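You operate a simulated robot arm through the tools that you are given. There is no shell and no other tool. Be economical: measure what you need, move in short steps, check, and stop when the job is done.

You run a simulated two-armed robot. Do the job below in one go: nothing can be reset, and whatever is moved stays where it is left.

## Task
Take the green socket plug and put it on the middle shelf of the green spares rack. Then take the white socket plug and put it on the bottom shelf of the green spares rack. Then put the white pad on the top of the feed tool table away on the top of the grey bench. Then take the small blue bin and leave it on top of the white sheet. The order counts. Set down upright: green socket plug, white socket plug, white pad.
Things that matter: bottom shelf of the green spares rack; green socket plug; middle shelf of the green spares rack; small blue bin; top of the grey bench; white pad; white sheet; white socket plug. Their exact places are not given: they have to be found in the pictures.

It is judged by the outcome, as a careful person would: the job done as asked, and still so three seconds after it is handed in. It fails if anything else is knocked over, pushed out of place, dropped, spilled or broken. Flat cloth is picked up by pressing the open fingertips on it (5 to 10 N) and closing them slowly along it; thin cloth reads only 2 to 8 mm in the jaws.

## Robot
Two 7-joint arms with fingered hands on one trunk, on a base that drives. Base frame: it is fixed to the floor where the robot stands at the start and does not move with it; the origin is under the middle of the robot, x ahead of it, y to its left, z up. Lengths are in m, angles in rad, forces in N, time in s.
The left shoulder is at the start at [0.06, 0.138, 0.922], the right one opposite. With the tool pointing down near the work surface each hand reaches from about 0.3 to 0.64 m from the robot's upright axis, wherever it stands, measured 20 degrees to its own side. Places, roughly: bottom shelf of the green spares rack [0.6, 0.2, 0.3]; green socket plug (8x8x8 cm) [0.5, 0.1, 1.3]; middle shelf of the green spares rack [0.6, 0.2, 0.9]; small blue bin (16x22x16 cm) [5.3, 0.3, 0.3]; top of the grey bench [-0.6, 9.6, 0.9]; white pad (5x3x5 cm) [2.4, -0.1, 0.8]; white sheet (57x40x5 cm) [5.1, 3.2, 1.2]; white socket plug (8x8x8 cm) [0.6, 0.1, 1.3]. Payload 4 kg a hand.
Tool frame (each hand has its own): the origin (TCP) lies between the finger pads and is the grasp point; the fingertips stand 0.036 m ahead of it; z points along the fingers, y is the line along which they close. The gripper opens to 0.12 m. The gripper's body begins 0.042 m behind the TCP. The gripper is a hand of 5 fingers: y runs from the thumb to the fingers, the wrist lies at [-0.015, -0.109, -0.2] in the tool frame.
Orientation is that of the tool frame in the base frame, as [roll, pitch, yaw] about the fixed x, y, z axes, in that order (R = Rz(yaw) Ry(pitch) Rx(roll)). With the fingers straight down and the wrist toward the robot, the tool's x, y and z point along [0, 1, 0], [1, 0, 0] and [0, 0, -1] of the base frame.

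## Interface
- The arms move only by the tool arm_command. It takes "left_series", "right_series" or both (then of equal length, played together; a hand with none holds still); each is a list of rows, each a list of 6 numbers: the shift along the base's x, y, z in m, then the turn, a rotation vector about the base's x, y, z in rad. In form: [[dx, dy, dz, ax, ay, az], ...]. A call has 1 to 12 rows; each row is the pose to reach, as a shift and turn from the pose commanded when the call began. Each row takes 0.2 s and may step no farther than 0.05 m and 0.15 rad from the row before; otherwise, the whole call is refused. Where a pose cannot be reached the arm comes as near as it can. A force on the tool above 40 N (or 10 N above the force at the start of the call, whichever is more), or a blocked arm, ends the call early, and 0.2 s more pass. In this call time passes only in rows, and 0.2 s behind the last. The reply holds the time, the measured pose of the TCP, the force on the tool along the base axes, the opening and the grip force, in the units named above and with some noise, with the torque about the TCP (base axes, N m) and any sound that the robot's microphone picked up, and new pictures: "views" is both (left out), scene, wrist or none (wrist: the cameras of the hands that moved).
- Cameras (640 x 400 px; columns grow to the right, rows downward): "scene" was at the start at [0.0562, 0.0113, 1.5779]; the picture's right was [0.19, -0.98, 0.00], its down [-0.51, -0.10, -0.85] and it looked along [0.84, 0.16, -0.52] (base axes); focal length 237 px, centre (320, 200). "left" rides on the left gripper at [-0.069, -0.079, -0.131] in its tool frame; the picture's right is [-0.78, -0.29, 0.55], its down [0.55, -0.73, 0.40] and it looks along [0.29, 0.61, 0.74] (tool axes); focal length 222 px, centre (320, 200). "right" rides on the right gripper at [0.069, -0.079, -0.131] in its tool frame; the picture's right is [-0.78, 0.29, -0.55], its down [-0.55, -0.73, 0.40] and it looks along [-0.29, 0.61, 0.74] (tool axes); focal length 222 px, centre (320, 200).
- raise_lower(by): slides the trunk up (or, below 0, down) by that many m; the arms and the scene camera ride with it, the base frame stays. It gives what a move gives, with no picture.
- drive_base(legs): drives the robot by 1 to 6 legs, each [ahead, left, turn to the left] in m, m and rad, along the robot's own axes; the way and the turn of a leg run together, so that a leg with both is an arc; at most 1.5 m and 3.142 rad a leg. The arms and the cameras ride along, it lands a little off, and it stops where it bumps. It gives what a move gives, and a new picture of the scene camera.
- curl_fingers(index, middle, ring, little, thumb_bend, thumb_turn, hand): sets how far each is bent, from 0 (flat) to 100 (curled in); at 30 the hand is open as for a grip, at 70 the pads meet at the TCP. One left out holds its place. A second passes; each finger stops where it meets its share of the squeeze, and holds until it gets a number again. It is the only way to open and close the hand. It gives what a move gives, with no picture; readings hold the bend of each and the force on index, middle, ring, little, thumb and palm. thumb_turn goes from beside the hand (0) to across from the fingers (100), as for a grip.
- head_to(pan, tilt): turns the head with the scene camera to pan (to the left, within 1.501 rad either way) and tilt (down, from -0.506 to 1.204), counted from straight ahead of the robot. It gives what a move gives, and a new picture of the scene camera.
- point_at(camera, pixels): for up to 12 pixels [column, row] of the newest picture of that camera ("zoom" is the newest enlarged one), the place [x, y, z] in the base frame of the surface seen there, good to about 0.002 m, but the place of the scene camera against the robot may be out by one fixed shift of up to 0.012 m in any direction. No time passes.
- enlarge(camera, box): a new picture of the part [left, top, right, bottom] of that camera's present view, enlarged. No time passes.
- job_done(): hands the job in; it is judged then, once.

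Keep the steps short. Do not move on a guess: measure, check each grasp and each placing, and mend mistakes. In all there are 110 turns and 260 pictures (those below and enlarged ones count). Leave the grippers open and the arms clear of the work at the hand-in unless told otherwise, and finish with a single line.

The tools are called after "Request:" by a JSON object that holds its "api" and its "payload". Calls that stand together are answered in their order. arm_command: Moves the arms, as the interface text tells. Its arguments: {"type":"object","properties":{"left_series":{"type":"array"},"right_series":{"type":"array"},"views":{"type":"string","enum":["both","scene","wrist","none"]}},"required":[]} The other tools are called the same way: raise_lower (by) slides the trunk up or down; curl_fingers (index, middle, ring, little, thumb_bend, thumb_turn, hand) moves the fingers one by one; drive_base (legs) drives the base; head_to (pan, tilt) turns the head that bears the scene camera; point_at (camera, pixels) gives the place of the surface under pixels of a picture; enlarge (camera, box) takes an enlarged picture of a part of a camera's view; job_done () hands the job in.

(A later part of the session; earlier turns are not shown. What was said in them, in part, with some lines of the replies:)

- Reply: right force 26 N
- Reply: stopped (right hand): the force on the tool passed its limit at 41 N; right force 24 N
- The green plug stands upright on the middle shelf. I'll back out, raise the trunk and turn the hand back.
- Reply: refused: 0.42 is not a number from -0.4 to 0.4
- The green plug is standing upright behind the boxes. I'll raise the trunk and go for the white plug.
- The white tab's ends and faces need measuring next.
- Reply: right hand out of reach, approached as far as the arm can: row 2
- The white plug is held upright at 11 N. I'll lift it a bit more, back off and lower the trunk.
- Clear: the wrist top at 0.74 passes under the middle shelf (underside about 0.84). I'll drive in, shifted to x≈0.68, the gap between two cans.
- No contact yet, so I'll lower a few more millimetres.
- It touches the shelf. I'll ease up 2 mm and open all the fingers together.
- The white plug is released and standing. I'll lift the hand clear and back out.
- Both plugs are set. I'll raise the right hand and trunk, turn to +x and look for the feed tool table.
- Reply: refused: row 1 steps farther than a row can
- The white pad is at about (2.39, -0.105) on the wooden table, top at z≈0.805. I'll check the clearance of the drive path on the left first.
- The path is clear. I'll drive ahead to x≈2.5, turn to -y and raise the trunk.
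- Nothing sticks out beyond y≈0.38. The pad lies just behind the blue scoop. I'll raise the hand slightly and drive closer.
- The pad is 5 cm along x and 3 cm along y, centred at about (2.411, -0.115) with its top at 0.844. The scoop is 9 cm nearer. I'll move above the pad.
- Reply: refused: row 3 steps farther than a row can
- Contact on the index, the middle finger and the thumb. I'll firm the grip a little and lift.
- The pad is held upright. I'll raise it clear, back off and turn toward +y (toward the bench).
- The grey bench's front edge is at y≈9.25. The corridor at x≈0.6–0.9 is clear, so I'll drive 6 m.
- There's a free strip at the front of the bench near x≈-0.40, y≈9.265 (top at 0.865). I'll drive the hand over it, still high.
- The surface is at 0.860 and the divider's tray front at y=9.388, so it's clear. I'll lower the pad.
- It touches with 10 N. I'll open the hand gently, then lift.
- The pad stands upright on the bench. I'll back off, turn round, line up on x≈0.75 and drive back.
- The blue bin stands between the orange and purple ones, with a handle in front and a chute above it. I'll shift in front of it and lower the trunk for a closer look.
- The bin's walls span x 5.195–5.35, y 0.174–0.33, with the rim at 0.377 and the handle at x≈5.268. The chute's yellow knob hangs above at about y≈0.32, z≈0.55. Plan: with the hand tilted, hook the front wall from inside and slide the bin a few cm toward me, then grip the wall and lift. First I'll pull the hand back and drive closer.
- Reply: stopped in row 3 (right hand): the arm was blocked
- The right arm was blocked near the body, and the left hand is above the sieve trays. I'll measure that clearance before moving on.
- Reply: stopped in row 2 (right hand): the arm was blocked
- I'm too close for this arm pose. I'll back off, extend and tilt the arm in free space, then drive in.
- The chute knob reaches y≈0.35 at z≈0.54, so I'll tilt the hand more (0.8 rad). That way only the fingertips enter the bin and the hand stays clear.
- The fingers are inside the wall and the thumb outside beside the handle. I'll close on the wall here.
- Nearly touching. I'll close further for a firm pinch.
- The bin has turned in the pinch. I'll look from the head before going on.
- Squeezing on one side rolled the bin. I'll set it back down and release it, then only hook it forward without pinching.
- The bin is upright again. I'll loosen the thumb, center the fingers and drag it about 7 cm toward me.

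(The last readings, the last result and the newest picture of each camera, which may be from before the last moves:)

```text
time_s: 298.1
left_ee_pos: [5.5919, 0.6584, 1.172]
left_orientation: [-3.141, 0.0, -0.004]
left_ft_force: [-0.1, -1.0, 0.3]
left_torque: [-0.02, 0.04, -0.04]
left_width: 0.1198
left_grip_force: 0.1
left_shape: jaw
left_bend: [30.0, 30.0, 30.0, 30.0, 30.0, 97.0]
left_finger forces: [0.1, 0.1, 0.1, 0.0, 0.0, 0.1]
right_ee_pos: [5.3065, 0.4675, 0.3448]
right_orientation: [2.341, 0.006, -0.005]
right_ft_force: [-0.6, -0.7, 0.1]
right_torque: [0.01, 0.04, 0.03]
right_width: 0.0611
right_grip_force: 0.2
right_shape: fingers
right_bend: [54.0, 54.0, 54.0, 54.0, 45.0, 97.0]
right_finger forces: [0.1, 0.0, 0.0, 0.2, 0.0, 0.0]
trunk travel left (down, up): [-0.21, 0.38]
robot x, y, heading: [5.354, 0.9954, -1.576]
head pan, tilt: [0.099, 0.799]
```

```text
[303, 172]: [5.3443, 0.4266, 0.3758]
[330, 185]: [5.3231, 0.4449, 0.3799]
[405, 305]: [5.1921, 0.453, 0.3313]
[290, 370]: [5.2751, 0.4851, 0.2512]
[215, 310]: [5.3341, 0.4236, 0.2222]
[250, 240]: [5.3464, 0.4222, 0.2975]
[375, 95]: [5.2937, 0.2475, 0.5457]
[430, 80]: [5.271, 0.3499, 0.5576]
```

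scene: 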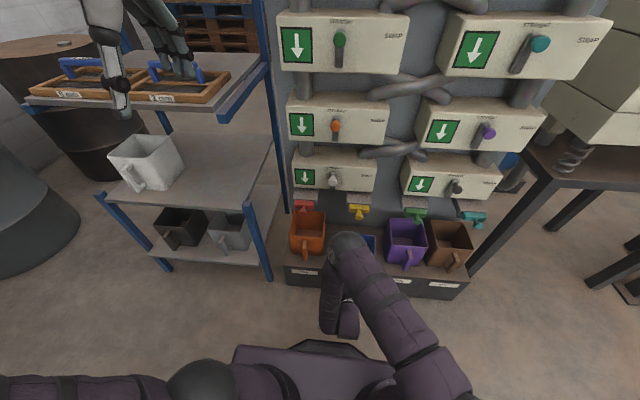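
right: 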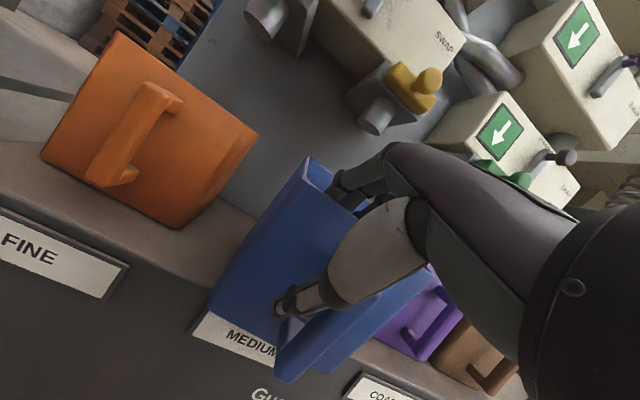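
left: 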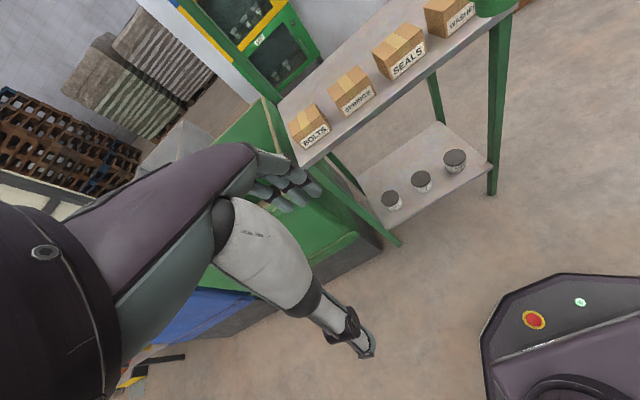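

The bin now stands at y≈0.28–0.44, still well supported and out from under the chute. I'll raise the hand, reduce the tilt to 0.35 and open, to grip the front wall and handle together.

Request:
{"api": "arm_command", "payload": {"right_series": [[0, 0, 0.035, 0, 0, 0], [0, 0, 0.07, 0, 0, 0], [-0.01, 0.0, 0.1, 0.1, 0, 0], [-0.02, 0.0, 0.12, 0.22, 0, 0], [-0.032, 0.0, 0.125, 0.34, 0, 0], [-0.032, 0.0, 0.125, 0.45, 0, 0]], "views": "none"}}

Request:
{"api": "curl_fingers", "payload": {"hand": "right", "index": 32, "middle": 32, "ring": 32, "little": 32, "thumb_bend": 32}}

Request:
{"api": "arm_command", "payload": {"right_series": [[0, 0, 0, 0, 0, 0]], "views": "wrist"}}

```text
time_s: 299.5
left_ee_pos: [5.593, 0.6587, 1.1717]
left_orientation: [-3.141, 0.0, -0.003]
left_ft_force: [-0.3, 0.1, -0.5]
left_torque: [0.0, -0.01, -0.03]
left_width: 0.1198
left_grip_force: 0.0
left_shape: jaw
left_bend: [30.0, 30.0, 30.0, 30.0, 30.0, 97.0]
left_finger forces: [0.0, 0.1, 0.1, 0.0, 0.0, 0.1]
right_ee_pos: [5.274, 0.4694, 0.4697]
right_orientation: [2.793, 0.007, 0.0]
right_ft_force: [0.4, 0.3, -0.6]
right_torque: [-0.02, 0.05, 0.0]
right_width: 0.0612
right_grip_force: 0.0
right_shape: fingers
right_bend: [54.0, 54.0, 54.0, 54.0, 45.0, 97.0]
right_finger forces: [0.0, 0.0, 0.0, 0.0, 0.0, 0.0]
trunk travel left (down, up): [-0.21, 0.38]
robot x, y, heading: [5.3549, 0.9917, -1.573]
head pan, tilt: [0.099, 0.799]
```

```text
time_s: 300.5
left_ee_pos: [5.5927, 0.6579, 1.1743]
left_orientation: [3.141, 0.0, -0.003]
left_ft_force: [-0.7, 1.0, -0.2]
left_torque: [0.0, -0.01, 0.04]
left_width: 0.1195
left_grip_force: 0.2
left_shape: jaw
left_bend: [30.0, 30.0, 30.0, 30.0, 30.0, 97.0]
left_finger forces: [0.0, 0.0, 0.0, 0.1, 0.1, 0.0]
right_ee_pos: [5.2743, 0.4681, 0.4701]
right_orientation: [2.79, 0.006, -0.001]
right_ft_force: [-0.4, 0.9, 0.4]
right_torque: [0.0, 0.0, -0.02]
right_width: 0.113
right_grip_force: 0.0
right_shape: fingers
right_bend: [32.0, 32.0, 32.0, 32.0, 32.0, 97.0]
right_finger forces: [0.0, 0.0, 0.1, 0.0, 0.0, 0.1]
trunk travel left (down, up): [-0.21, 0.38]
robot x, y, heading: [5.3567, 0.9963, -1.576]
head pan, tilt: [0.099, 0.799]
```

```text
time_s: 300.9
left_ee_pos: [5.5936, 0.6587, 1.1732]
left_orientation: [-3.141, 0.0, -0.002]
left_ft_force: [-0.6, -0.5, -0.2]
left_torque: [-0.01, 0.02, -0.03]
left_width: 0.12
left_grip_force: 0.0
left_shape: jaw
left_bend: [30.0, 30.0, 30.0, 30.0, 30.0, 97.0]
left_finger forces: [0.0, 0.0, 0.0, 0.0, 0.1, 0.1]
right_ee_pos: [5.2737, 0.4679, 0.4691]
right_orientation: [2.788, 0.008, -0.001]
right_ft_force: [0.4, 0.3, -0.1]
right_torque: [-0.02, -0.02, -0.04]
right_width: 0.1132
right_grip_force: 0.0
right_shape: fingers
right_bend: [32.0, 32.0, 32.0, 32.0, 32.0, 97.0]
right_finger forces: [0.0, 0.1, 0.0, 0.0, 0.0, 0.1]
trunk travel left (down, up): [-0.21, 0.38]
robot x, y, heading: [5.3543, 0.9959, -1.571]
head pan, tilt: [0.099, 0.799]
```

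right: 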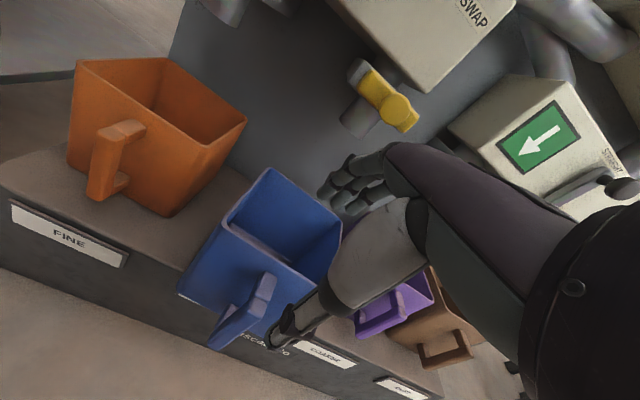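

Request:
{"api": "point_at", "payload": {"camera": "right", "pixels": [[229, 229], [265, 253], [300, 275], [265, 283], [272, 275], [258, 280], [218, 345], [270, 172], [340, 222], [240, 310], [262, 240]]}}

Request:
{"api": "enlarge", "payload": {"camera": "right", "box": [170, 160, 350, 360]}}

```text
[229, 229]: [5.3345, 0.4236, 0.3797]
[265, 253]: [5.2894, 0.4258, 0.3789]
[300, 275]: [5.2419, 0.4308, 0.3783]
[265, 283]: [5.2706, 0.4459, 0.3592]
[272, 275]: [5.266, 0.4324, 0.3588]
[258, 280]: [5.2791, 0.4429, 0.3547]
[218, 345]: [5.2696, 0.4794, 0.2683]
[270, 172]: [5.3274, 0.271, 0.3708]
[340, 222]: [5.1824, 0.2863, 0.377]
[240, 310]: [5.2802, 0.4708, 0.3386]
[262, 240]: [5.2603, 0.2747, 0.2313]
```

```text
2.00 times, centred on (260, 260) of right
```

zoom: 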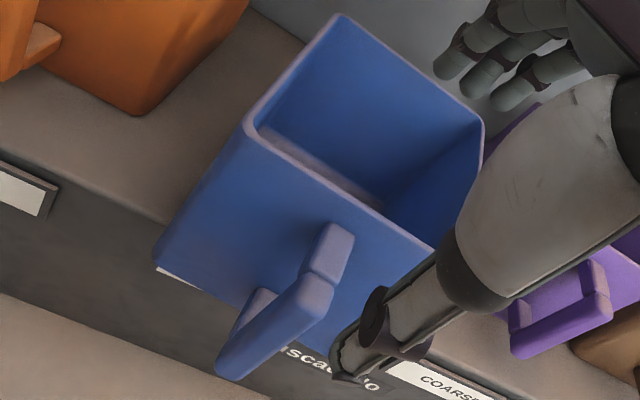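

Request:
{"api": "arm_command", "payload": {"right_series": [[0, -0.013, -0.03, 0, 0, 0], [0, -0.013, -0.06, 0, 0, 0], [0, -0.013, -0.09, 0, 0, 0], [0, -0.013, -0.115, 0, 0, 0], [0, -0.013, -0.128, 0, 0, 0]], "views": "wrist"}}

Request:
{"api": "curl_fingers", "payload": {"hand": "right", "index": 50, "middle": 50, "ring": 50, "little": 50, "thumb_bend": 50}}

Request:
{"api": "arm_command", "payload": {"right_series": [[0, 0, 0, 0, 0, 0]], "views": "wrist"}}

```text
time_s: 302.1
left_ee_pos: [5.5922, 0.6593, 1.1728]
left_orientation: [3.141, 0.0, -0.005]
left_ft_force: [0.7, -0.5, 0.2]
left_torque: [-0.01, 0.02, 0.01]
left_width: 0.1199
left_grip_force: 0.1
left_shape: jaw
left_bend: [30.0, 30.0, 30.0, 30.0, 30.0, 97.0]
left_finger forces: [0.1, 0.0, 0.0, 0.1, 0.0, 0.1]
right_ee_pos: [5.2748, 0.4543, 0.3421]
right_orientation: [2.789, 0.007, -0.001]
right_ft_force: [0.6, 0.0, 0.1]
right_torque: [-0.03, 0.03, -0.03]
right_width: 0.1129
right_grip_force: 0.1
right_shape: fingers
right_bend: [32.0, 32.0, 32.0, 32.0, 32.0, 97.0]
right_finger forces: [0.0, 0.0, 0.1, 0.1, 0.0, 0.0]
trunk travel left (down, up): [-0.21, 0.38]
robot x, y, heading: [5.3549, 0.9945, -1.571]
head pan, tilt: [0.099, 0.799]
```

right: 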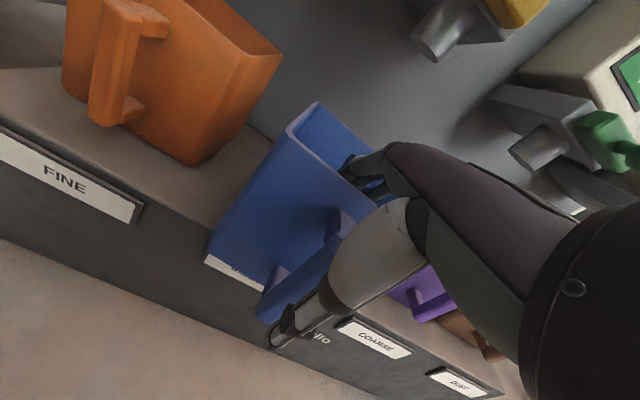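

```text
time_s: 303.1
left_ee_pos: [5.5932, 0.658, 1.172]
left_orientation: [-3.139, 0.0, -0.005]
left_ft_force: [0.2, 0.4, -0.2]
left_torque: [0.0, 0.01, -0.01]
left_width: 0.12
left_grip_force: 0.0
left_shape: jaw
left_bend: [30.0, 30.0, 30.0, 30.0, 30.0, 97.0]
left_finger forces: [0.0, 0.1, 0.1, 0.0, 0.1, 0.0]
right_ee_pos: [5.2737, 0.4557, 0.3415]
right_orientation: [2.79, 0.007, -0.001]
right_ft_force: [0.6, -0.2, 0.4]
right_torque: [0.1, -0.01, -0.04]
right_width: 0.0656
right_grip_force: 2.3
right_shape: fingers
right_bend: [49.0, 50.0, 50.0, 50.0, 48.0, 97.0]
right_finger forces: [1.5, 0.0, 0.0, 0.9, 2.4, 0.0]
trunk travel left (down, up): [-0.21, 0.38]
robot x, y, heading: [5.3526, 0.9941, -1.566]
head pan, tilt: [0.099, 0.799]
```

```text
time_s: 303.5
left_ee_pos: [5.5929, 0.6588, 1.1719]
left_orientation: [-3.14, 0.001, -0.003]
left_ft_force: [-0.4, 0.5, -0.2]
left_torque: [-0.01, 0.02, 0.01]
left_width: 0.1196
left_grip_force: 0.0
left_shape: jaw
left_bend: [30.0, 30.0, 30.0, 30.0, 30.0, 97.0]
left_finger forces: [0.0, 0.1, 0.0, 0.1, 0.0, 0.1]
right_ee_pos: [5.274, 0.455, 0.3419]
right_orientation: [2.789, 0.006, 0.0]
right_ft_force: [0.5, -0.1, 0.6]
right_torque: [0.13, -0.02, 0.0]
right_width: 0.0658
right_grip_force: 2.9
right_shape: fingers
right_bend: [49.0, 50.0, 50.0, 50.0, 48.0, 97.0]
right_finger forces: [1.3, 0.0, 0.0, 0.8, 2.4, 0.1]
trunk travel left (down, up): [-0.21, 0.38]
robot x, y, heading: [5.3542, 0.9942, -1.57]
head pan, tilt: [0.099, 0.799]
```

right: 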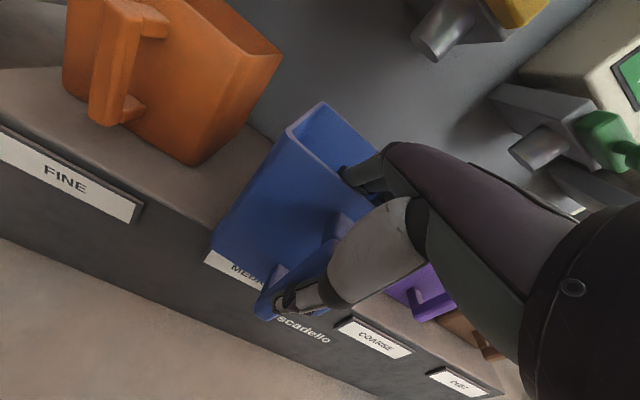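

The thumb is on the handle, index and little finger on the inner wall. I'll squeeze further.

Request:
{"api": "curl_fingers", "payload": {"hand": "right", "index": 55, "middle": 58, "ring": 58, "little": 55, "thumb_bend": 58}}

Request:
{"api": "arm_command", "payload": {"right_series": [[0, 0, 0.006, 0, 0, 0], [0, 0, 0.015, 0, 0, 0]], "views": "both"}}

```text
time_s: 304.5
left_ee_pos: [5.5932, 0.6582, 1.1721]
left_orientation: [-3.139, -0.001, -0.004]
left_ft_force: [-0.6, 1.3, -0.8]
left_torque: [-0.01, 0.0, -0.01]
left_width: 0.1198
left_grip_force: 0.1
left_shape: jaw
left_bend: [30.0, 30.0, 30.0, 30.0, 30.0, 97.0]
left_finger forces: [0.0, 0.0, 0.0, 0.0, 0.0, 0.1]
right_ee_pos: [5.2736, 0.4549, 0.3415]
right_orientation: [2.789, 0.006, 0.0]
right_ft_force: [1.1, 0.4, -2.0]
right_torque: [0.22, -0.03, -0.01]
right_width: 0.0548
right_grip_force: 6.5
right_shape: fingers
right_bend: [53.0, 56.0, 57.0, 55.0, 53.0, 97.0]
right_finger forces: [3.8, 1.2, 0.5, 0.2, 6.0, 0.1]
trunk travel left (down, up): [-0.21, 0.38]
robot x, y, heading: [5.3572, 0.9967, -1.569]
head pan, tilt: [0.099, 0.799]
```

```text
time_s: 305.1
left_ee_pos: [5.5934, 0.6572, 1.172]
left_orientation: [-3.139, -0.001, -0.004]
left_ft_force: [0.0, 0.6, 0.6]
left_torque: [-0.03, 0.02, -0.02]
left_width: 0.1199
left_grip_force: 0.1
left_shape: jaw
left_bend: [30.0, 30.0, 30.0, 30.0, 30.0, 97.0]
left_finger forces: [0.1, 0.0, 0.0, 0.1, 0.1, 0.1]
right_ee_pos: [5.2738, 0.4547, 0.3568]
right_orientation: [2.791, 0.007, -0.001]
right_ft_force: [0.0, 0.2, -2.7]
right_torque: [0.2, 0.0, -0.02]
right_width: 0.0549
right_grip_force: 6.2
right_shape: fingers
right_bend: [53.0, 56.0, 57.0, 55.0, 53.0, 97.0]
right_finger forces: [3.8, 1.3, 0.6, 0.3, 6.0, 0.1]
trunk travel left (down, up): [-0.21, 0.38]
robot x, y, heading: [5.3574, 0.9942, -1.577]
head pan, tilt: [0.099, 0.799]
```

scene: 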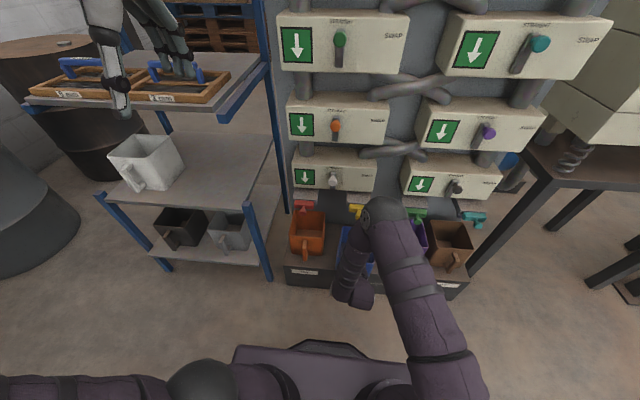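
right: 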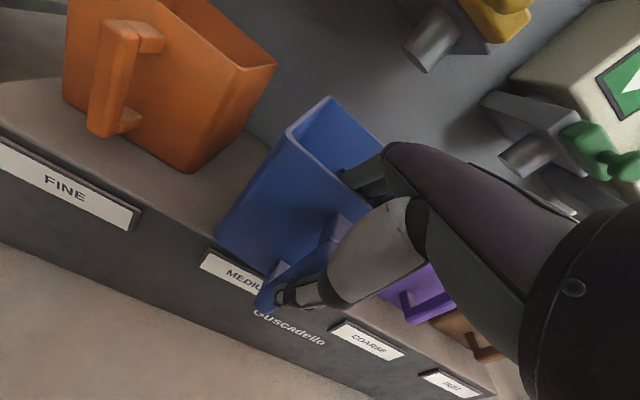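

The bin lifts level (weight about 2.5 N). I'll firm the grip and lift a bit more, then back the base out from under the chute.

Request:
{"api": "curl_fingers", "payload": {"hand": "right", "index": 58, "middle": 62, "ring": 63, "little": 61, "thumb_bend": 62}}

Request:
{"api": "arm_command", "payload": {"right_series": [[0, 0.005, 0.02, 0, 0, 0], [0, 0.01, 0.04, 0, 0, 0]], "views": "wrist"}}

Request:
{"api": "drive_base", "payload": {"legs": [[-0.3, 0, 0]]}}

```text
time_s: 306.1
left_ee_pos: [5.5931, 0.6573, 1.1725]
left_orientation: [-3.141, 0.002, -0.003]
left_ft_force: [0.6, -0.5, 1.0]
left_torque: [-0.05, 0.0, 0.02]
left_width: 0.1198
left_grip_force: 0.1
left_shape: jaw
left_bend: [30.0, 30.0, 30.0, 30.0, 30.0, 97.0]
left_finger forces: [0.0, 0.0, 0.1, 0.1, 0.0, 0.0]
right_ee_pos: [5.2745, 0.4548, 0.356]
right_orientation: [2.789, 0.006, 0.0]
right_ft_force: [-0.5, 0.7, -1.2]
right_torque: [0.19, -0.05, -0.01]
right_width: 0.0536
right_grip_force: 12.3
right_shape: fingers
right_bend: [55.0, 59.0, 61.0, 61.0, 54.0, 95.0]
right_finger forces: [4.7, 3.8, 2.8, 0.4, 11.8, 0.0]
trunk travel left (down, up): [-0.21, 0.38]
robot x, y, heading: [5.351, 0.9937, -1.57]
head pan, tilt: [0.099, 0.799]
```

```text
time_s: 306.7
left_ee_pos: [5.5948, 0.658, 1.1715]
left_orientation: [-3.139, 0.001, -0.002]
left_ft_force: [0.8, -0.3, -0.4]
left_torque: [0.0, -0.01, 0.01]
left_width: 0.1199
left_grip_force: 0.1
left_shape: jaw
left_bend: [30.0, 30.0, 30.0, 30.0, 30.0, 97.0]
left_finger forces: [0.0, 0.0, 0.1, 0.0, 0.0, 0.1]
right_ee_pos: [5.2731, 0.4658, 0.3971]
right_orientation: [2.79, 0.007, 0.0]
right_ft_force: [0.0, -0.8, -1.7]
right_torque: [0.18, -0.08, 0.0]
right_width: 0.0536
right_grip_force: 11.2
right_shape: fingers
right_bend: [55.0, 59.0, 61.0, 61.0, 54.0, 95.0]
right_finger forces: [4.7, 3.7, 2.8, 0.3, 11.8, 0.0]
trunk travel left (down, up): [-0.21, 0.38]
robot x, y, heading: [5.3534, 0.994, -1.574]
head pan, tilt: [0.099, 0.799]
```

right: 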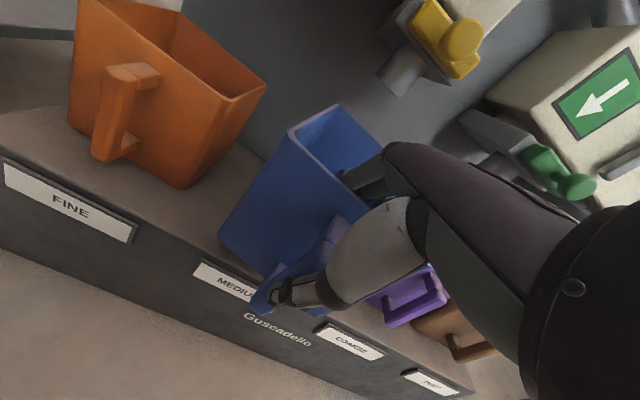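

```text
time_s: 308.8
left_ee_pos: [5.5931, 0.9582, 1.1722]
left_orientation: [-3.14, -0.002, -0.001]
left_ft_force: [0.0, 0.3, -1.1]
left_torque: [0.02, 0.0, -0.01]
left_width: 0.1199
left_grip_force: 0.1
left_shape: jaw
left_bend: [30.0, 30.0, 30.0, 30.0, 30.0, 97.0]
left_finger forces: [0.1, 0.1, 0.0, 0.0, 0.0, 0.0]
right_ee_pos: [5.2741, 0.7641, 0.3963]
right_orientation: [2.789, 0.008, -0.001]
right_ft_force: [0.2, -0.7, -2.1]
right_torque: [0.19, -0.07, 0.02]
right_width: 0.0537
right_grip_force: 11.4
right_shape: fingers
right_bend: [55.0, 59.0, 61.0, 61.0, 54.0, 95.0]
right_finger forces: [4.7, 3.6, 2.8, 0.4, 11.8, 0.0]
trunk travel left (down, up): [-0.21, 0.38]
robot x, y, heading: [5.3571, 1.2955, -1.568]
head pan, tilt: [0.099, 0.799]
```

scene: 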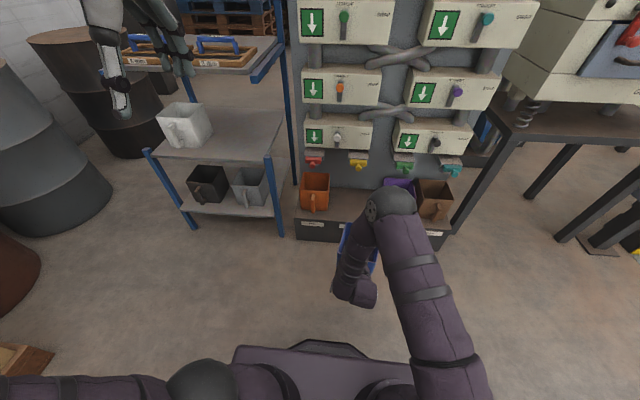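

The bin is out cleanly. I'll raise the trunk, turn right to face -x, move along, and look for the rack with the white sheet.

Request:
{"api": "raise_lower", "payload": {"by": 0.38}}

Request:
{"api": "drive_base", "payload": {"legs": [[0, 0, -1.571], [0.9, 0, 0], [0, 0, -1.571]]}}

Request:
{"api": "head_to", "payload": {"pan": -0.3, "tilt": 0.35}}

```text
time_s: 312.4
left_ee_pos: [5.5941, 0.9586, 1.552]
left_orientation: [-3.141, 0.0, -0.003]
left_ft_force: [-0.2, 0.5, 0.6]
left_torque: [-0.02, 0.0, -0.02]
left_width: 0.1202
left_grip_force: 0.0
left_shape: jaw
left_bend: [30.0, 30.0, 30.0, 30.0, 30.0, 97.0]
left_finger forces: [0.1, 0.1, 0.0, 0.1, 0.0, 0.0]
right_ee_pos: [5.2747, 0.7656, 0.7768]
right_orientation: [2.79, 0.006, 0.002]
right_ft_force: [-0.4, 1.0, -2.6]
right_torque: [0.22, -0.06, -0.02]
right_width: 0.0537
right_grip_force: 11.5
right_shape: fingers
right_bend: [55.0, 59.0, 61.0, 61.0, 54.0, 95.0]
right_finger forces: [4.7, 3.8, 2.9, 0.3, 11.7, 0.0]
trunk travel left (down, up): [-0.59, 0.0]
robot x, y, heading: [5.3565, 1.294, -1.573]
head pan, tilt: [0.099, 0.799]
```

```text
time_s: 324.8
left_ee_pos: [4.2143, 1.6256, 1.5525]
left_orientation: [-3.14, 0.002, -3.138]
left_ft_force: [-0.1, 0.8, -0.9]
left_torque: [0.0, 0.02, -0.01]
left_width: 0.1196
left_grip_force: 0.0
left_shape: jaw
left_bend: [30.0, 30.0, 30.0, 30.0, 30.0, 97.0]
left_finger forces: [0.1, 0.1, 0.0, 0.0, 0.1, 0.0]
right_ee_pos: [4.531, 1.8206, 0.7764]
right_orientation: [2.789, 0.007, -3.135]
right_ft_force: [-0.7, -0.6, -1.9]
right_torque: [-0.2, 0.04, 0.01]
right_width: 0.053
right_grip_force: 10.9
right_shape: fingers
right_bend: [55.0, 59.0, 61.0, 61.0, 55.0, 95.0]
right_finger forces: [4.4, 3.4, 2.5, 0.2, 10.5, 0.0]
trunk travel left (down, up): [-0.59, 0.0]
robot x, y, heading: [4.4566, 1.2888, 1.578]
head pan, tilt: [0.099, 0.799]
```

scene: 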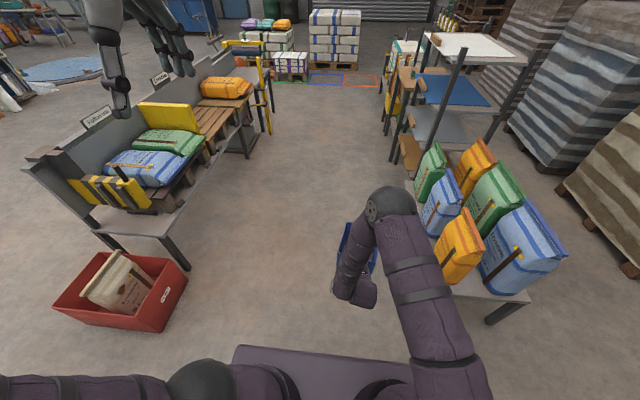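

```text
time_s: 325.7
left_ee_pos: [4.2141, 1.6259, 1.5529]
left_orientation: [-3.14, -0.001, -3.139]
left_ft_force: [0.2, 0.1, -0.3]
left_torque: [0.03, 0.01, -0.01]
left_width: 0.1199
left_grip_force: 0.1
left_shape: jaw
left_bend: [30.0, 30.0, 30.0, 30.0, 30.0, 97.0]
left_finger forces: [0.0, 0.0, 0.0, 0.0, 0.0, 0.0]
right_ee_pos: [4.5324, 1.8205, 0.7768]
right_orientation: [2.789, 0.006, -3.134]
right_ft_force: [0.0, -0.2, -1.9]
right_torque: [-0.17, 0.04, -0.02]
right_width: 0.0528
right_grip_force: 10.1
right_shape: fingers
right_bend: [55.0, 59.0, 61.0, 61.0, 55.0, 95.0]
right_finger forces: [4.3, 3.5, 2.5, 0.2, 10.6, 0.0]
trunk travel left (down, up): [-0.59, 0.0]
robot x, y, heading: [4.4546, 1.2867, 1.575]
head pan, tilt: [-0.3, 0.351]
```

scene: 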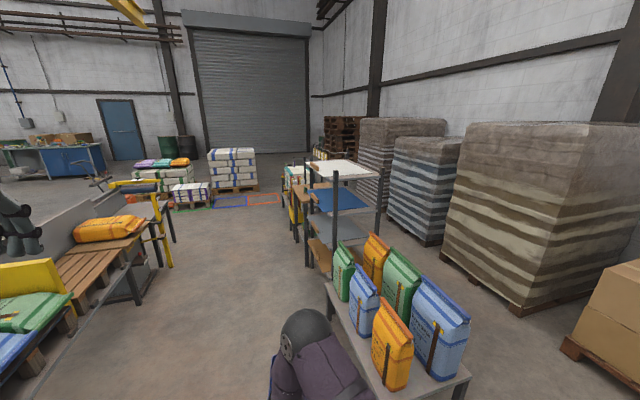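

Request:
{"api": "point_at", "payload": {"camera": "scene", "pixels": [[310, 160], [335, 175], [350, 160], [380, 178], [345, 168], [330, 290], [170, 235], [150, 270], [335, 200], [300, 190], [365, 165], [325, 163]]}}

Request:
{"api": "enlarge", "payload": {"camera": "scene", "box": [280, 130, 400, 280]}}

```text
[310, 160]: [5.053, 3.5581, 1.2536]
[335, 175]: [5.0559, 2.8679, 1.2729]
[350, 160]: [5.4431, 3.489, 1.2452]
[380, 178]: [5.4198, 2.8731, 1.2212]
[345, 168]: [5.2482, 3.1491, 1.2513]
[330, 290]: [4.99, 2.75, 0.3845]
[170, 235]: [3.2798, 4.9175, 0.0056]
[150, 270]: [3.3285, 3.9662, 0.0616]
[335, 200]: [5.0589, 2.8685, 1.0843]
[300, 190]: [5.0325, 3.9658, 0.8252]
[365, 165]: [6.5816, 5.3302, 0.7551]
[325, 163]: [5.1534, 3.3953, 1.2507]
```

```text
2.67 times, centred on (340, 205) of scene
```

zoom: 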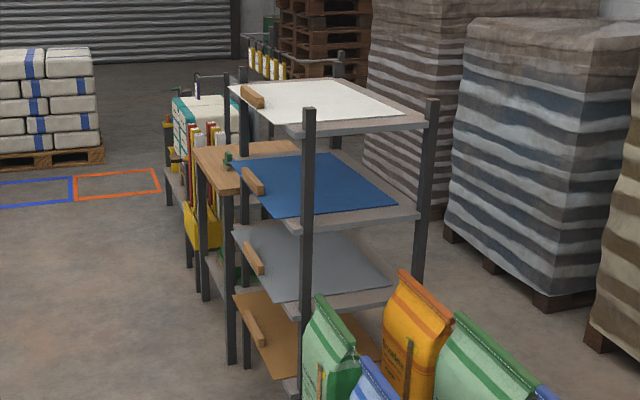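

The white sheet lies on the rack's top shelf at z≈1.25, x 5.05–5.45, y 2.95–3.55. I'll drive along the aisle, keeping away from the rack, and turn to face it.

Request:
{"api": "drive_base", "payload": {"legs": [[0.8, 0.3, 0], [1.2, 0.03, 0], [0, 0, -1.571]]}}

Request:
{"api": "arm_command", "payload": {"right_series": [[0, 0, 0.05, 0, 0, 0], [0, 0, 0.1, 0, 0, 0], [0, 0, 0.15, 0, 0, 0], [0, 0, 0.2, 0, 0, 0], [0, 0, 0.25, 0, 0, 0], [0, 0, 0.3, 0, 0, 0], [0, 0, 0.35, 0, 0, 0], [0, 0, 0.4, 0, 0, 0], [0, 0, 0.45, 0, 0, 0], [0, 0, 0.5, 0, 0, 0], [0, 0, 0.55, 0, 0, 0], [0, 0, 0.6, 0, 0, 0]], "views": "wrist"}}

Request:
{"api": "head_to", "payload": {"pan": 0, "tilt": 0.45}}

```text
time_s: 339.8
left_ee_pos: [4.4441, 3.5456, 1.5519]
left_orientation: [-3.14, 0.0, 1.575]
left_ft_force: [0.1, 0.5, 0.6]
left_torque: [-0.02, -0.01, 0.0]
left_width: 0.1198
left_grip_force: 0.1
left_shape: jaw
left_bend: [30.0, 30.0, 30.0, 30.0, 30.0, 97.0]
left_finger forces: [0.0, 0.0, 0.0, 0.0, 0.1, 0.1]
right_ee_pos: [4.6407, 3.229, 0.7771]
right_orientation: [2.79, 0.007, 1.582]
right_ft_force: [-0.1, 0.8, -2.1]
right_torque: [0.08, 0.2, 0.0]
right_width: 0.0526
right_grip_force: 9.6
right_shape: fingers
right_bend: [55.0, 59.0, 61.0, 61.0, 55.0, 95.0]
right_finger forces: [4.2, 3.3, 2.4, 0.2, 10.1, 0.0]
trunk travel left (down, up): [-0.59, 0.0]
robot x, y, heading: [4.1093, 3.3021, 0.012]
head pan, tilt: [-0.3, 0.351]
```

scene: 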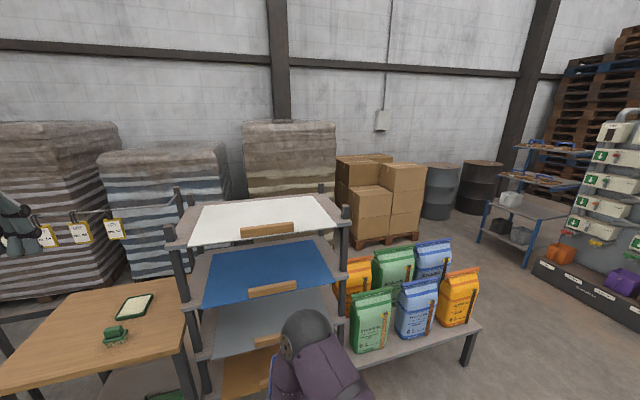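

```text
time_s: 342.4
left_ee_pos: [4.4429, 3.5463, 1.5531]
left_orientation: [-3.141, 0.0, 1.577]
left_ft_force: [0.1, -0.2, -0.1]
left_torque: [-0.02, -0.03, 0.01]
left_width: 0.1198
left_grip_force: 0.1
left_shape: jaw
left_bend: [30.0, 30.0, 30.0, 30.0, 30.0, 97.0]
left_finger forces: [0.0, 0.1, 0.0, 0.0, 0.1, 0.0]
right_ee_pos: [4.6404, 3.228, 1.3768]
right_orientation: [2.791, 0.007, 1.582]
right_ft_force: [0.8, 0.6, -2.4]
right_torque: [0.04, 0.22, -0.01]
right_width: 0.0519
right_grip_force: 10.2
right_shape: fingers
right_bend: [55.0, 59.0, 61.0, 61.0, 55.0, 95.0]
right_finger forces: [4.2, 3.4, 2.3, 0.3, 10.3, 0.0]
trunk travel left (down, up): [-0.59, 0.0]
robot x, y, heading: [4.1124, 3.3061, 0.008]
head pan, tilt: [-0.3, 0.351]
```

right: 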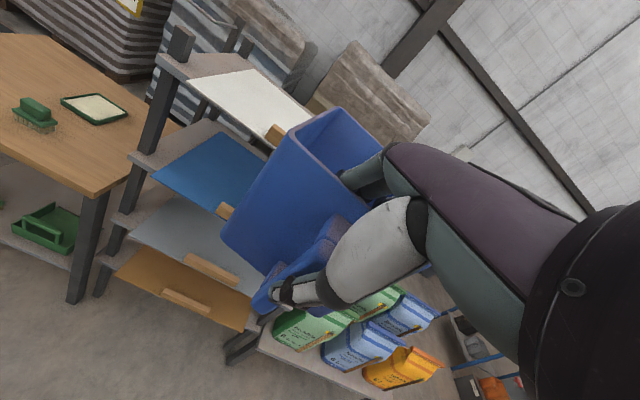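

```text
time_s: 343.2
left_ee_pos: [4.4449, 3.5458, 1.5523]
left_orientation: [-3.141, 0.0, 1.577]
left_ft_force: [0.3, -0.7, -0.7]
left_torque: [0.04, -0.01, 0.0]
left_width: 0.1195
left_grip_force: 0.2
left_shape: jaw
left_bend: [30.0, 30.0, 30.0, 30.0, 30.0, 97.0]
left_finger forces: [0.0, 0.0, 0.0, 0.0, 0.1, 0.0]
right_ee_pos: [4.6408, 3.2283, 1.3751]
right_orientation: [2.789, 0.007, 1.58]
right_ft_force: [-0.4, 0.6, -2.7]
right_torque: [0.07, 0.2, 0.0]
right_width: 0.052
right_grip_force: 9.9
right_shape: fingers
right_bend: [55.0, 59.0, 61.0, 61.0, 55.0, 95.0]
right_finger forces: [4.2, 3.5, 2.4, 0.3, 10.4, 0.0]
trunk travel left (down, up): [-0.59, 0.0]
robot x, y, heading: [4.1111, 3.3047, 0.005]
head pan, tilt: [0.0, 0.45]
```

scene: 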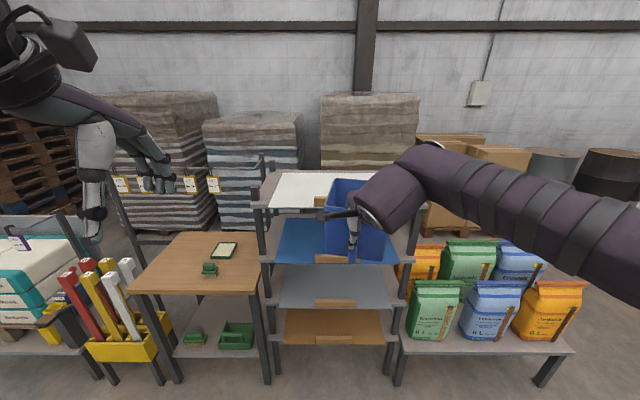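

Request:
{"api": "point_at", "payload": {"camera": "scene", "pixels": [[283, 178], [275, 203], [310, 185], [322, 201], [262, 190], [412, 215], [345, 255], [340, 178], [265, 212], [400, 178]]}}

Request:
{"api": "point_at", "payload": {"camera": "right", "pixels": [[200, 80], [245, 72], [240, 100], [275, 135], [300, 125], [225, 230], [290, 150], [335, 110], [383, 155], [180, 45]]}}

```text
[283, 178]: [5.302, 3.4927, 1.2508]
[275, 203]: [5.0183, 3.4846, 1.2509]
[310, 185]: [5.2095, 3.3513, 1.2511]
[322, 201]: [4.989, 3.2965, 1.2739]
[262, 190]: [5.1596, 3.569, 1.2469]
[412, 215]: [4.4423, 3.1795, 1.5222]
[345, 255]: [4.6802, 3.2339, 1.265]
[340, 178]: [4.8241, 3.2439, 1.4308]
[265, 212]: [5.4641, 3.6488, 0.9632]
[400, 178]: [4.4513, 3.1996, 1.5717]
```

```text
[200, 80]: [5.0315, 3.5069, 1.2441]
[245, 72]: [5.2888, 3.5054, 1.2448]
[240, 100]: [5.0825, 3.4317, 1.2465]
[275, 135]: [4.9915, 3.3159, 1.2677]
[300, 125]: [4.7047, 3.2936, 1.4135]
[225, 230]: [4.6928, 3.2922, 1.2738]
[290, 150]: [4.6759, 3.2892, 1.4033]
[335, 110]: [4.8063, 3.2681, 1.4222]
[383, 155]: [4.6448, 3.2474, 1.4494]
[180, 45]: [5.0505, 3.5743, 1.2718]
```

The sheet spans x 5.0–5.4, y 2.93–3.50, at z≈1.246. I'll raise the bin a bit more and drive it over the middle.

Request:
{"api": "arm_command", "payload": {"right_series": [[0, 0, 0.03, 0, 0, 0], [0, 0, 0.06, 0, 0, 0]], "views": "none"}}

Request:
{"api": "drive_base", "payload": {"legs": [[0.3, 0, 0], [0.17, 0, 0]]}}

Request:
{"api": "arm_command", "payload": {"right_series": [[0, 0, 0, 0, 0, 0]], "views": "wrist"}}

```text
time_s: 343.8
left_ee_pos: [4.4454, 3.5457, 1.5522]
left_orientation: [-3.14, 0.0, 1.576]
left_ft_force: [-0.2, 0.5, -0.7]
left_torque: [0.01, 0.0, 0.0]
left_width: 0.1196
left_grip_force: 0.1
left_shape: jaw
left_bend: [30.0, 30.0, 30.0, 30.0, 30.0, 97.0]
left_finger forces: [0.0, 0.0, 0.0, 0.1, 0.0, 0.0]
right_ee_pos: [4.6414, 3.2281, 1.4365]
right_orientation: [2.791, 0.006, 1.58]
right_ft_force: [0.8, 0.1, -1.6]
right_torque: [0.02, 0.2, -0.02]
right_width: 0.052
right_grip_force: 9.7
right_shape: fingers
right_bend: [55.0, 59.0, 61.0, 61.0, 55.0, 95.0]
right_finger forces: [4.2, 3.4, 2.3, 0.3, 10.3, 0.1]
trunk travel left (down, up): [-0.59, 0.0]
robot x, y, heading: [4.1076, 3.3017, 0.003]
head pan, tilt: [0.0, 0.45]
```

```text
time_s: 346.9
left_ee_pos: [4.9149, 3.5498, 1.5513]
left_orientation: [-3.14, 0.0, 1.578]
left_ft_force: [0.7, -0.3, -0.1]
left_torque: [0.01, 0.05, 0.02]
left_width: 0.1199
left_grip_force: 0.1
left_shape: jaw
left_bend: [30.0, 30.0, 30.0, 30.0, 30.0, 97.0]
left_finger forces: [0.1, 0.0, 0.0, 0.0, 0.0, 0.0]
right_ee_pos: [5.1107, 3.2338, 1.4365]
right_orientation: [2.791, 0.005, 1.583]
right_ft_force: [1.0, 0.8, -1.9]
right_torque: [0.06, 0.24, -0.02]
right_width: 0.0521
right_grip_force: 9.6
right_shape: fingers
right_bend: [55.0, 59.0, 61.0, 61.0, 55.0, 95.0]
right_finger forces: [4.2, 3.4, 2.4, 0.2, 10.3, 0.0]
trunk travel left (down, up): [-0.59, 0.0]
robot x, y, heading: [4.5812, 3.3081, 0.008]
head pan, tilt: [0.0, 0.45]
```

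scene: 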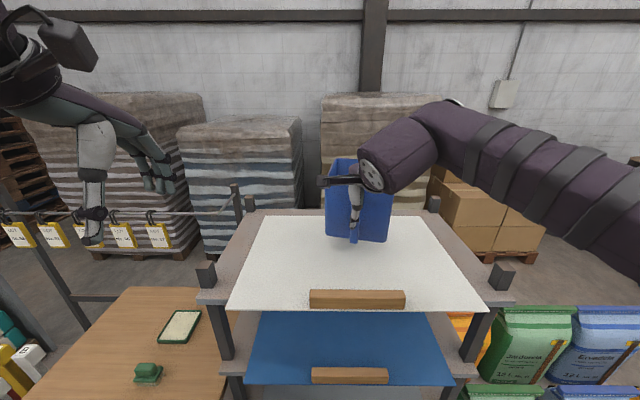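

```text
time_s: 347.4
left_ee_pos: [4.9135, 3.5498, 1.553]
left_orientation: [-3.139, 0.001, 1.577]
left_ft_force: [-0.3, -0.2, 0.5]
left_torque: [-0.01, 0.0, 0.0]
left_width: 0.1196
left_grip_force: 0.1
left_shape: jaw
left_bend: [30.0, 30.0, 30.0, 30.0, 30.0, 97.0]
left_finger forces: [0.0, 0.0, 0.0, 0.0, 0.1, 0.0]
right_ee_pos: [5.1097, 3.233, 1.4362]
right_orientation: [2.791, 0.005, 1.582]
right_ft_force: [-0.1, 0.5, -2.6]
right_torque: [0.05, 0.24, -0.01]
right_width: 0.0519
right_grip_force: 9.8
right_shape: fingers
right_bend: [55.0, 59.0, 61.0, 61.0, 55.0, 95.0]
right_finger forces: [4.2, 3.3, 2.3, 0.2, 10.1, 0.0]
trunk travel left (down, up): [-0.59, 0.0]
robot x, y, heading: [4.5812, 3.3081, 0.011]
head pan, tilt: [0.0, 0.45]
```

right: 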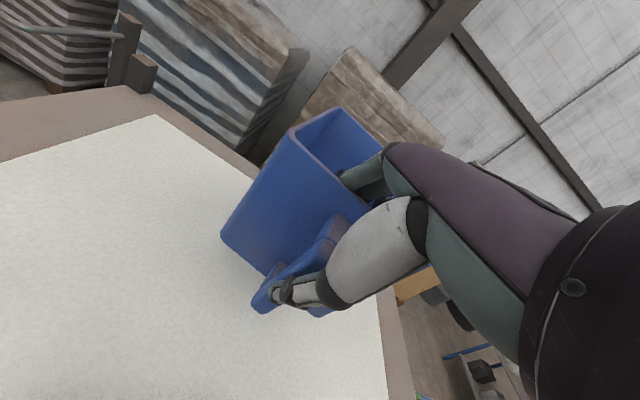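

Request:
{"api": "point_at", "payload": {"camera": "right", "pixels": [[155, 120], [240, 180], [60, 90], [100, 200], [225, 238], [262, 270], [295, 140], [340, 110]]}}

Request:
{"api": "point_at", "payload": {"camera": "scene", "pixels": [[260, 218], [430, 218], [238, 305], [480, 305], [357, 240], [330, 165], [390, 185]]}}

```text
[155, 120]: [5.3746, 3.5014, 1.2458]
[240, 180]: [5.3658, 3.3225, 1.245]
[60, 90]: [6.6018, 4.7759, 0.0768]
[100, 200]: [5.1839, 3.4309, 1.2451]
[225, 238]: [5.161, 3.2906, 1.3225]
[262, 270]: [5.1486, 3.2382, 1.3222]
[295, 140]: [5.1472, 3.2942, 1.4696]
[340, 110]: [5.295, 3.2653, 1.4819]
```

```text
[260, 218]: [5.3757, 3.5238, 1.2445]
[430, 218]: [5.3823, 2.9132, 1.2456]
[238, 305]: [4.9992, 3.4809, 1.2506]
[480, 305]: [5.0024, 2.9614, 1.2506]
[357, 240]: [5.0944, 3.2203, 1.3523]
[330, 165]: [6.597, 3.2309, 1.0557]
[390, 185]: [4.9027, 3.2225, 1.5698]
```

The bin is inside the sheet's area but tilts slightly back-up (about 5°). I'll level it by +0.08 about y and lower it slowly.

Request:
{"api": "arm_command", "payload": {"right_series": [[-0.015, 0, -0.02, 0, 0.04, 0], [-0.03, 0, -0.04, 0, 0.08, 0], [-0.03, 0, -0.055, 0, 0.08, 0], [-0.03, 0, -0.063, 0, 0.08, 0], [-0.03, 0, -0.069, 0, 0.08, 0]], "views": "wrist"}}

```text
time_s: 348.6
left_ee_pos: [4.9109, 3.5498, 1.5525]
left_orientation: [-3.141, -0.002, 1.578]
left_ft_force: [-0.2, 1.1, 0.2]
left_torque: [0.01, 0.01, 0.0]
left_width: 0.1198
left_grip_force: 0.0
left_shape: jaw
left_bend: [30.0, 30.0, 30.0, 30.0, 30.0, 97.0]
left_finger forces: [0.0, 0.1, 0.0, 0.0, 0.0, 0.0]
right_ee_pos: [5.0786, 3.2334, 1.37]
right_orientation: [2.866, 0.004, 1.582]
right_ft_force: [-3.6, -0.7, 12.2]
right_torque: [0.06, 0.14, 0.02]
right_width: 0.0516
right_grip_force: 11.8
right_shape: fingers
right_bend: [55.0, 59.0, 61.0, 61.0, 55.0, 95.0]
right_finger forces: [4.9, 3.4, 2.5, 0.2, 12.0, 0.0]
trunk travel left (down, up): [-0.59, 0.0]
robot x, y, heading: [4.578, 3.3102, 0.007]
head pan, tilt: [0.0, 0.45]
```

right: 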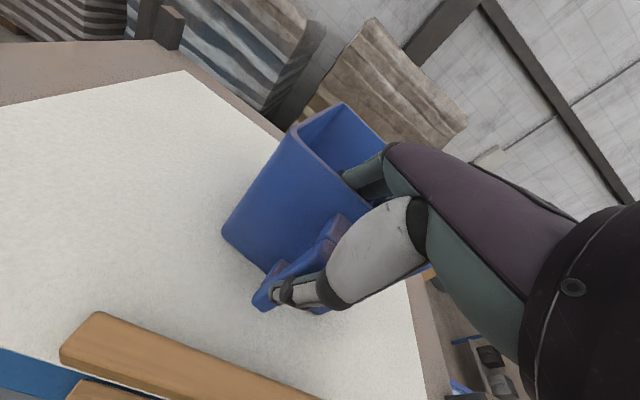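

It has touched the sheet with 12 N. I'll ease 1 mm and release in two stages.

Request:
{"api": "arm_command", "payload": {"right_series": [[0, 0, 0.001, 0, 0, 0]], "views": "none"}}

Request:
{"api": "curl_fingers", "payload": {"hand": "right", "index": 48, "middle": 49, "ring": 50, "little": 50, "thumb_bend": 46}}

Request:
{"api": "curl_fingers", "payload": {"hand": "right", "index": 36, "middle": 36, "ring": 36, "little": 36, "thumb_bend": 32}}

Request:
{"api": "arm_command", "payload": {"right_series": [[0, 0, 0, 0, 0, 0]], "views": "wrist"}}

```text
time_s: 348.9
left_ee_pos: [4.9117, 3.5499, 1.5528]
left_orientation: [3.141, 0.002, 1.577]
left_ft_force: [-0.2, 1.1, -0.1]
left_torque: [-0.06, 0.02, 0.03]
left_width: 0.1201
left_grip_force: 0.0
left_shape: jaw
left_bend: [30.0, 30.0, 30.0, 30.0, 30.0, 97.0]
left_finger forces: [0.0, 0.0, 0.1, 0.0, 0.1, 0.0]
right_ee_pos: [5.0782, 3.2319, 1.3704]
right_orientation: [2.867, 0.004, 1.583]
right_ft_force: [-4.1, 0.3, 14.0]
right_torque: [0.13, 0.27, 0.04]
right_width: 0.0519
right_grip_force: 11.2
right_shape: fingers
right_bend: [55.0, 59.0, 61.0, 61.0, 55.0, 95.0]
right_finger forces: [4.7, 3.4, 2.4, 0.0, 12.5, 0.0]
trunk travel left (down, up): [-0.59, 0.0]
robot x, y, heading: [4.5843, 3.3073, 0.007]
head pan, tilt: [0.0, 0.45]
```

```text
time_s: 349.9
left_ee_pos: [4.9138, 3.5497, 1.5516]
left_orientation: [-3.139, 0.0, 1.58]
left_ft_force: [-0.5, 0.0, 0.5]
left_torque: [0.0, 0.02, 0.0]
left_width: 0.1197
left_grip_force: 0.1
left_shape: jaw
left_bend: [30.0, 30.0, 30.0, 30.0, 30.0, 97.0]
left_finger forces: [0.0, 0.0, 0.2, 0.1, 0.0, 0.0]
right_ee_pos: [5.08, 3.2327, 1.3691]
right_orientation: [2.87, 0.004, 1.582]
right_ft_force: [0.0, 0.8, -0.1]
right_torque: [0.0, -0.02, 0.04]
right_width: 0.0695
right_grip_force: 0.1
right_shape: fingers
right_bend: [48.0, 49.0, 50.0, 50.0, 46.0, 97.0]
right_finger forces: [0.2, 0.0, 0.0, 0.1, 0.3, 0.1]
trunk travel left (down, up): [-0.59, 0.0]
robot x, y, heading: [4.5786, 3.31, 0.008]
head pan, tilt: [0.0, 0.45]
```

```text
time_s: 350.9
left_ee_pos: [4.9121, 3.55, 1.5512]
left_orientation: [-3.139, 0.0, 1.578]
left_ft_force: [-0.1, -0.4, 0.2]
left_torque: [0.02, -0.01, 0.0]
left_width: 0.1199
left_grip_force: 0.0
left_shape: jaw
left_bend: [30.0, 30.0, 30.0, 30.0, 30.0, 97.0]
left_finger forces: [0.1, 0.0, 0.0, 0.0, 0.1, 0.0]
right_ee_pos: [5.0799, 3.2329, 1.3691]
right_orientation: [2.87, 0.004, 1.582]
right_ft_force: [-0.6, -0.4, -0.4]
right_torque: [0.03, 0.01, -0.03]
right_width: 0.1072
right_grip_force: 0.0
right_shape: fingers
right_bend: [36.0, 36.0, 36.0, 36.0, 32.0, 97.0]
right_finger forces: [0.0, 0.0, 0.0, 0.1, 0.1, 0.0]
trunk travel left (down, up): [-0.59, 0.0]
robot x, y, heading: [4.5777, 3.3075, 0.014]
head pan, tilt: [0.0, 0.45]
```

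```text
time_s: 351.4
left_ee_pos: [4.9129, 3.5496, 1.5536]
left_orientation: [-3.141, 0.0, 1.578]
left_ft_force: [0.3, 0.4, 0.2]
left_torque: [-0.02, -0.01, -0.01]
left_width: 0.1199
left_grip_force: 0.0
left_shape: jaw
left_bend: [30.0, 30.0, 30.0, 30.0, 30.0, 97.0]
left_finger forces: [0.0, 0.0, 0.0, 0.0, 0.1, 0.0]
right_ee_pos: [5.0792, 3.2345, 1.369]
right_orientation: [2.871, 0.008, 1.581]
right_ft_force: [0.1, 0.4, 0.1]
right_torque: [-0.01, -0.01, 0.0]
right_width: 0.107
right_grip_force: 0.1
right_shape: fingers
right_bend: [36.0, 36.0, 36.0, 36.0, 32.0, 97.0]
right_finger forces: [0.0, 0.0, 0.0, 0.0, 0.0, 0.0]
trunk travel left (down, up): [-0.59, 0.0]
robot x, y, heading: [4.5784, 3.3072, 0.013]
head pan, tilt: [0.0, 0.45]
```

right: 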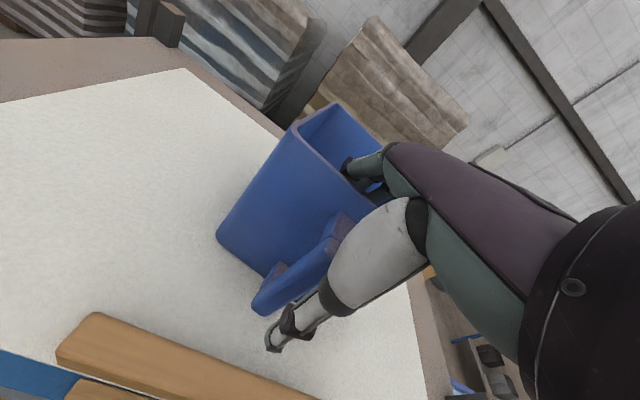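

The bin stands free. I'll lift the hand straight up, then back the base away.

Request:
{"api": "arm_command", "payload": {"right_series": [[0, 0, 0.03, 0, 0, 0], [0, 0, 0.06, 0, 0, 0], [0, 0, 0.09, 0, 0, 0], [0, 0, 0.12, 0, 0, 0], [0, 0, 0.14, 0, 0, 0]], "views": "both"}}

```text
time_s: 352.6
left_ee_pos: [4.913, 3.5508, 1.5528]
left_orientation: [-3.14, 0.0, 1.579]
left_ft_force: [0.1, 0.1, 0.8]
left_torque: [0.01, -0.02, 0.01]
left_width: 0.1197
left_grip_force: 0.0
left_shape: jaw
left_bend: [30.0, 30.0, 30.0, 30.0, 30.0, 97.0]
left_finger forces: [0.0, 0.0, 0.0, 0.0, 0.0, 0.0]
right_ee_pos: [5.0801, 3.2334, 1.5102]
right_orientation: [2.871, 0.004, 1.582]
right_ft_force: [-0.2, -0.2, 0.0]
right_torque: [0.0, -0.01, -0.02]
right_width: 0.107
right_grip_force: 0.0
right_shape: fingers
right_bend: [36.0, 36.0, 36.0, 36.0, 32.0, 97.0]
right_finger forces: [0.0, 0.0, 0.0, 0.0, 0.1, 0.1]
trunk travel left (down, up): [-0.59, 0.0]
robot x, y, heading: [4.5759, 3.3095, 0.007]
head pan, tilt: [0.0, 0.45]
```

scene: 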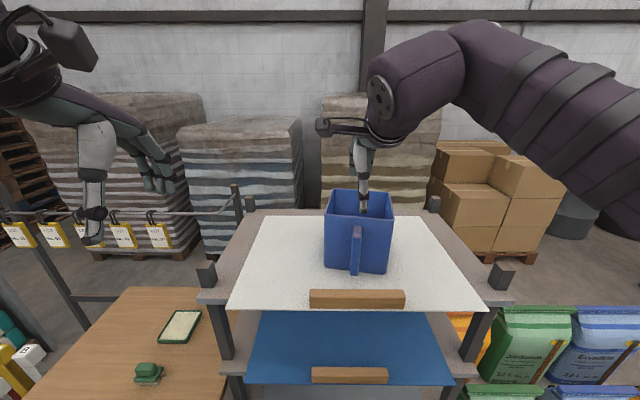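
right: 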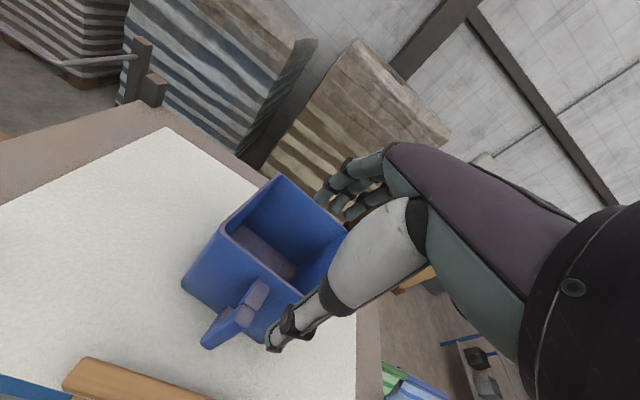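

The bin stands upright in the middle of the white sheet and the hand is above it. I'll back away, open the hand fully and check.

Request:
{"api": "drive_base", "payload": {"legs": [[-0.42, 0, 0]]}}

Request:
{"api": "curl_fingers", "payload": {"hand": "right", "index": 30, "middle": 30, "ring": 30, "little": 30, "thumb_bend": 30}}

```text
time_s: 355.1
left_ee_pos: [4.4879, 3.5462, 1.5532]
left_orientation: [3.141, -0.002, 1.577]
left_ft_force: [0.4, -0.4, -0.3]
left_torque: [0.03, -0.02, -0.01]
left_width: 0.1198
left_grip_force: 0.1
left_shape: jaw
left_bend: [30.0, 30.0, 30.0, 30.0, 30.0, 97.0]
left_finger forces: [0.0, 0.1, 0.0, 0.0, 0.0, 0.0]
right_ee_pos: [4.654, 3.2285, 1.5093]
right_orientation: [2.87, 0.006, 1.58]
right_ft_force: [-0.2, -0.1, -0.6]
right_torque: [0.01, -0.02, -0.01]
right_width: 0.1074
right_grip_force: 0.1
right_shape: fingers
right_bend: [36.0, 36.0, 36.0, 36.0, 32.0, 97.0]
right_finger forces: [0.0, 0.0, 0.0, 0.0, 0.1, 0.0]
trunk travel left (down, up): [-0.59, 0.0]
robot x, y, heading: [4.1541, 3.3073, 0.008]
head pan, tilt: [0.0, 0.45]
```

scene: 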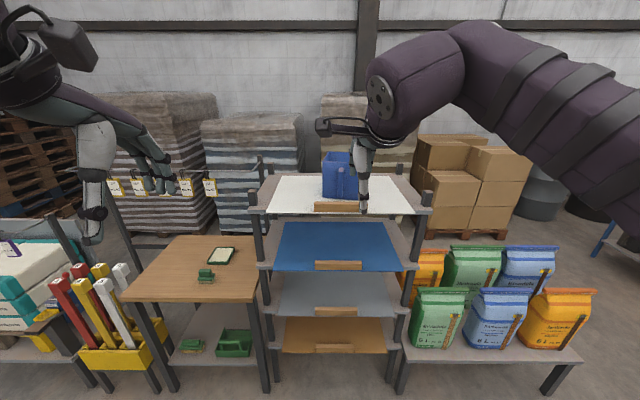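

```text
time_s: 356.1
left_ee_pos: [4.4886, 3.5474, 1.5515]
left_orientation: [-3.14, 0.0, 1.575]
left_ft_force: [-0.8, 0.3, 0.0]
left_torque: [0.01, 0.01, 0.01]
left_width: 0.1199
left_grip_force: 0.1
left_shape: jaw
left_bend: [30.0, 30.0, 30.0, 30.0, 30.0, 97.0]
left_finger forces: [0.1, 0.0, 0.0, 0.0, 0.0, 0.0]
right_ee_pos: [4.6559, 3.229, 1.509]
right_orientation: [2.87, 0.006, 1.581]
right_ft_force: [-0.3, -0.1, -0.7]
right_torque: [0.0, -0.01, -0.01]
right_width: 0.1186
right_grip_force: 0.0
right_shape: fingers
right_bend: [30.0, 30.0, 30.0, 30.0, 30.0, 97.0]
right_finger forces: [0.1, 0.0, 0.0, 0.0, 0.0, 0.0]
trunk travel left (down, up): [-0.59, 0.0]
robot x, y, heading: [4.156, 3.3066, 0.008]
head pan, tilt: [0.0, 0.45]
```

All four items are in place, the hands are open and the arms are clear, so I'm handing in the job.

Request:
{"api": "job_done", "payload": {}}

```text
The job is handed in.
```

The green plug is on the middle shelf, the white plug on the bottom shelf, the white pad on the grey bench and the small blue bin on the white sheet; all four stood upright when last seen, and the job is handed in.
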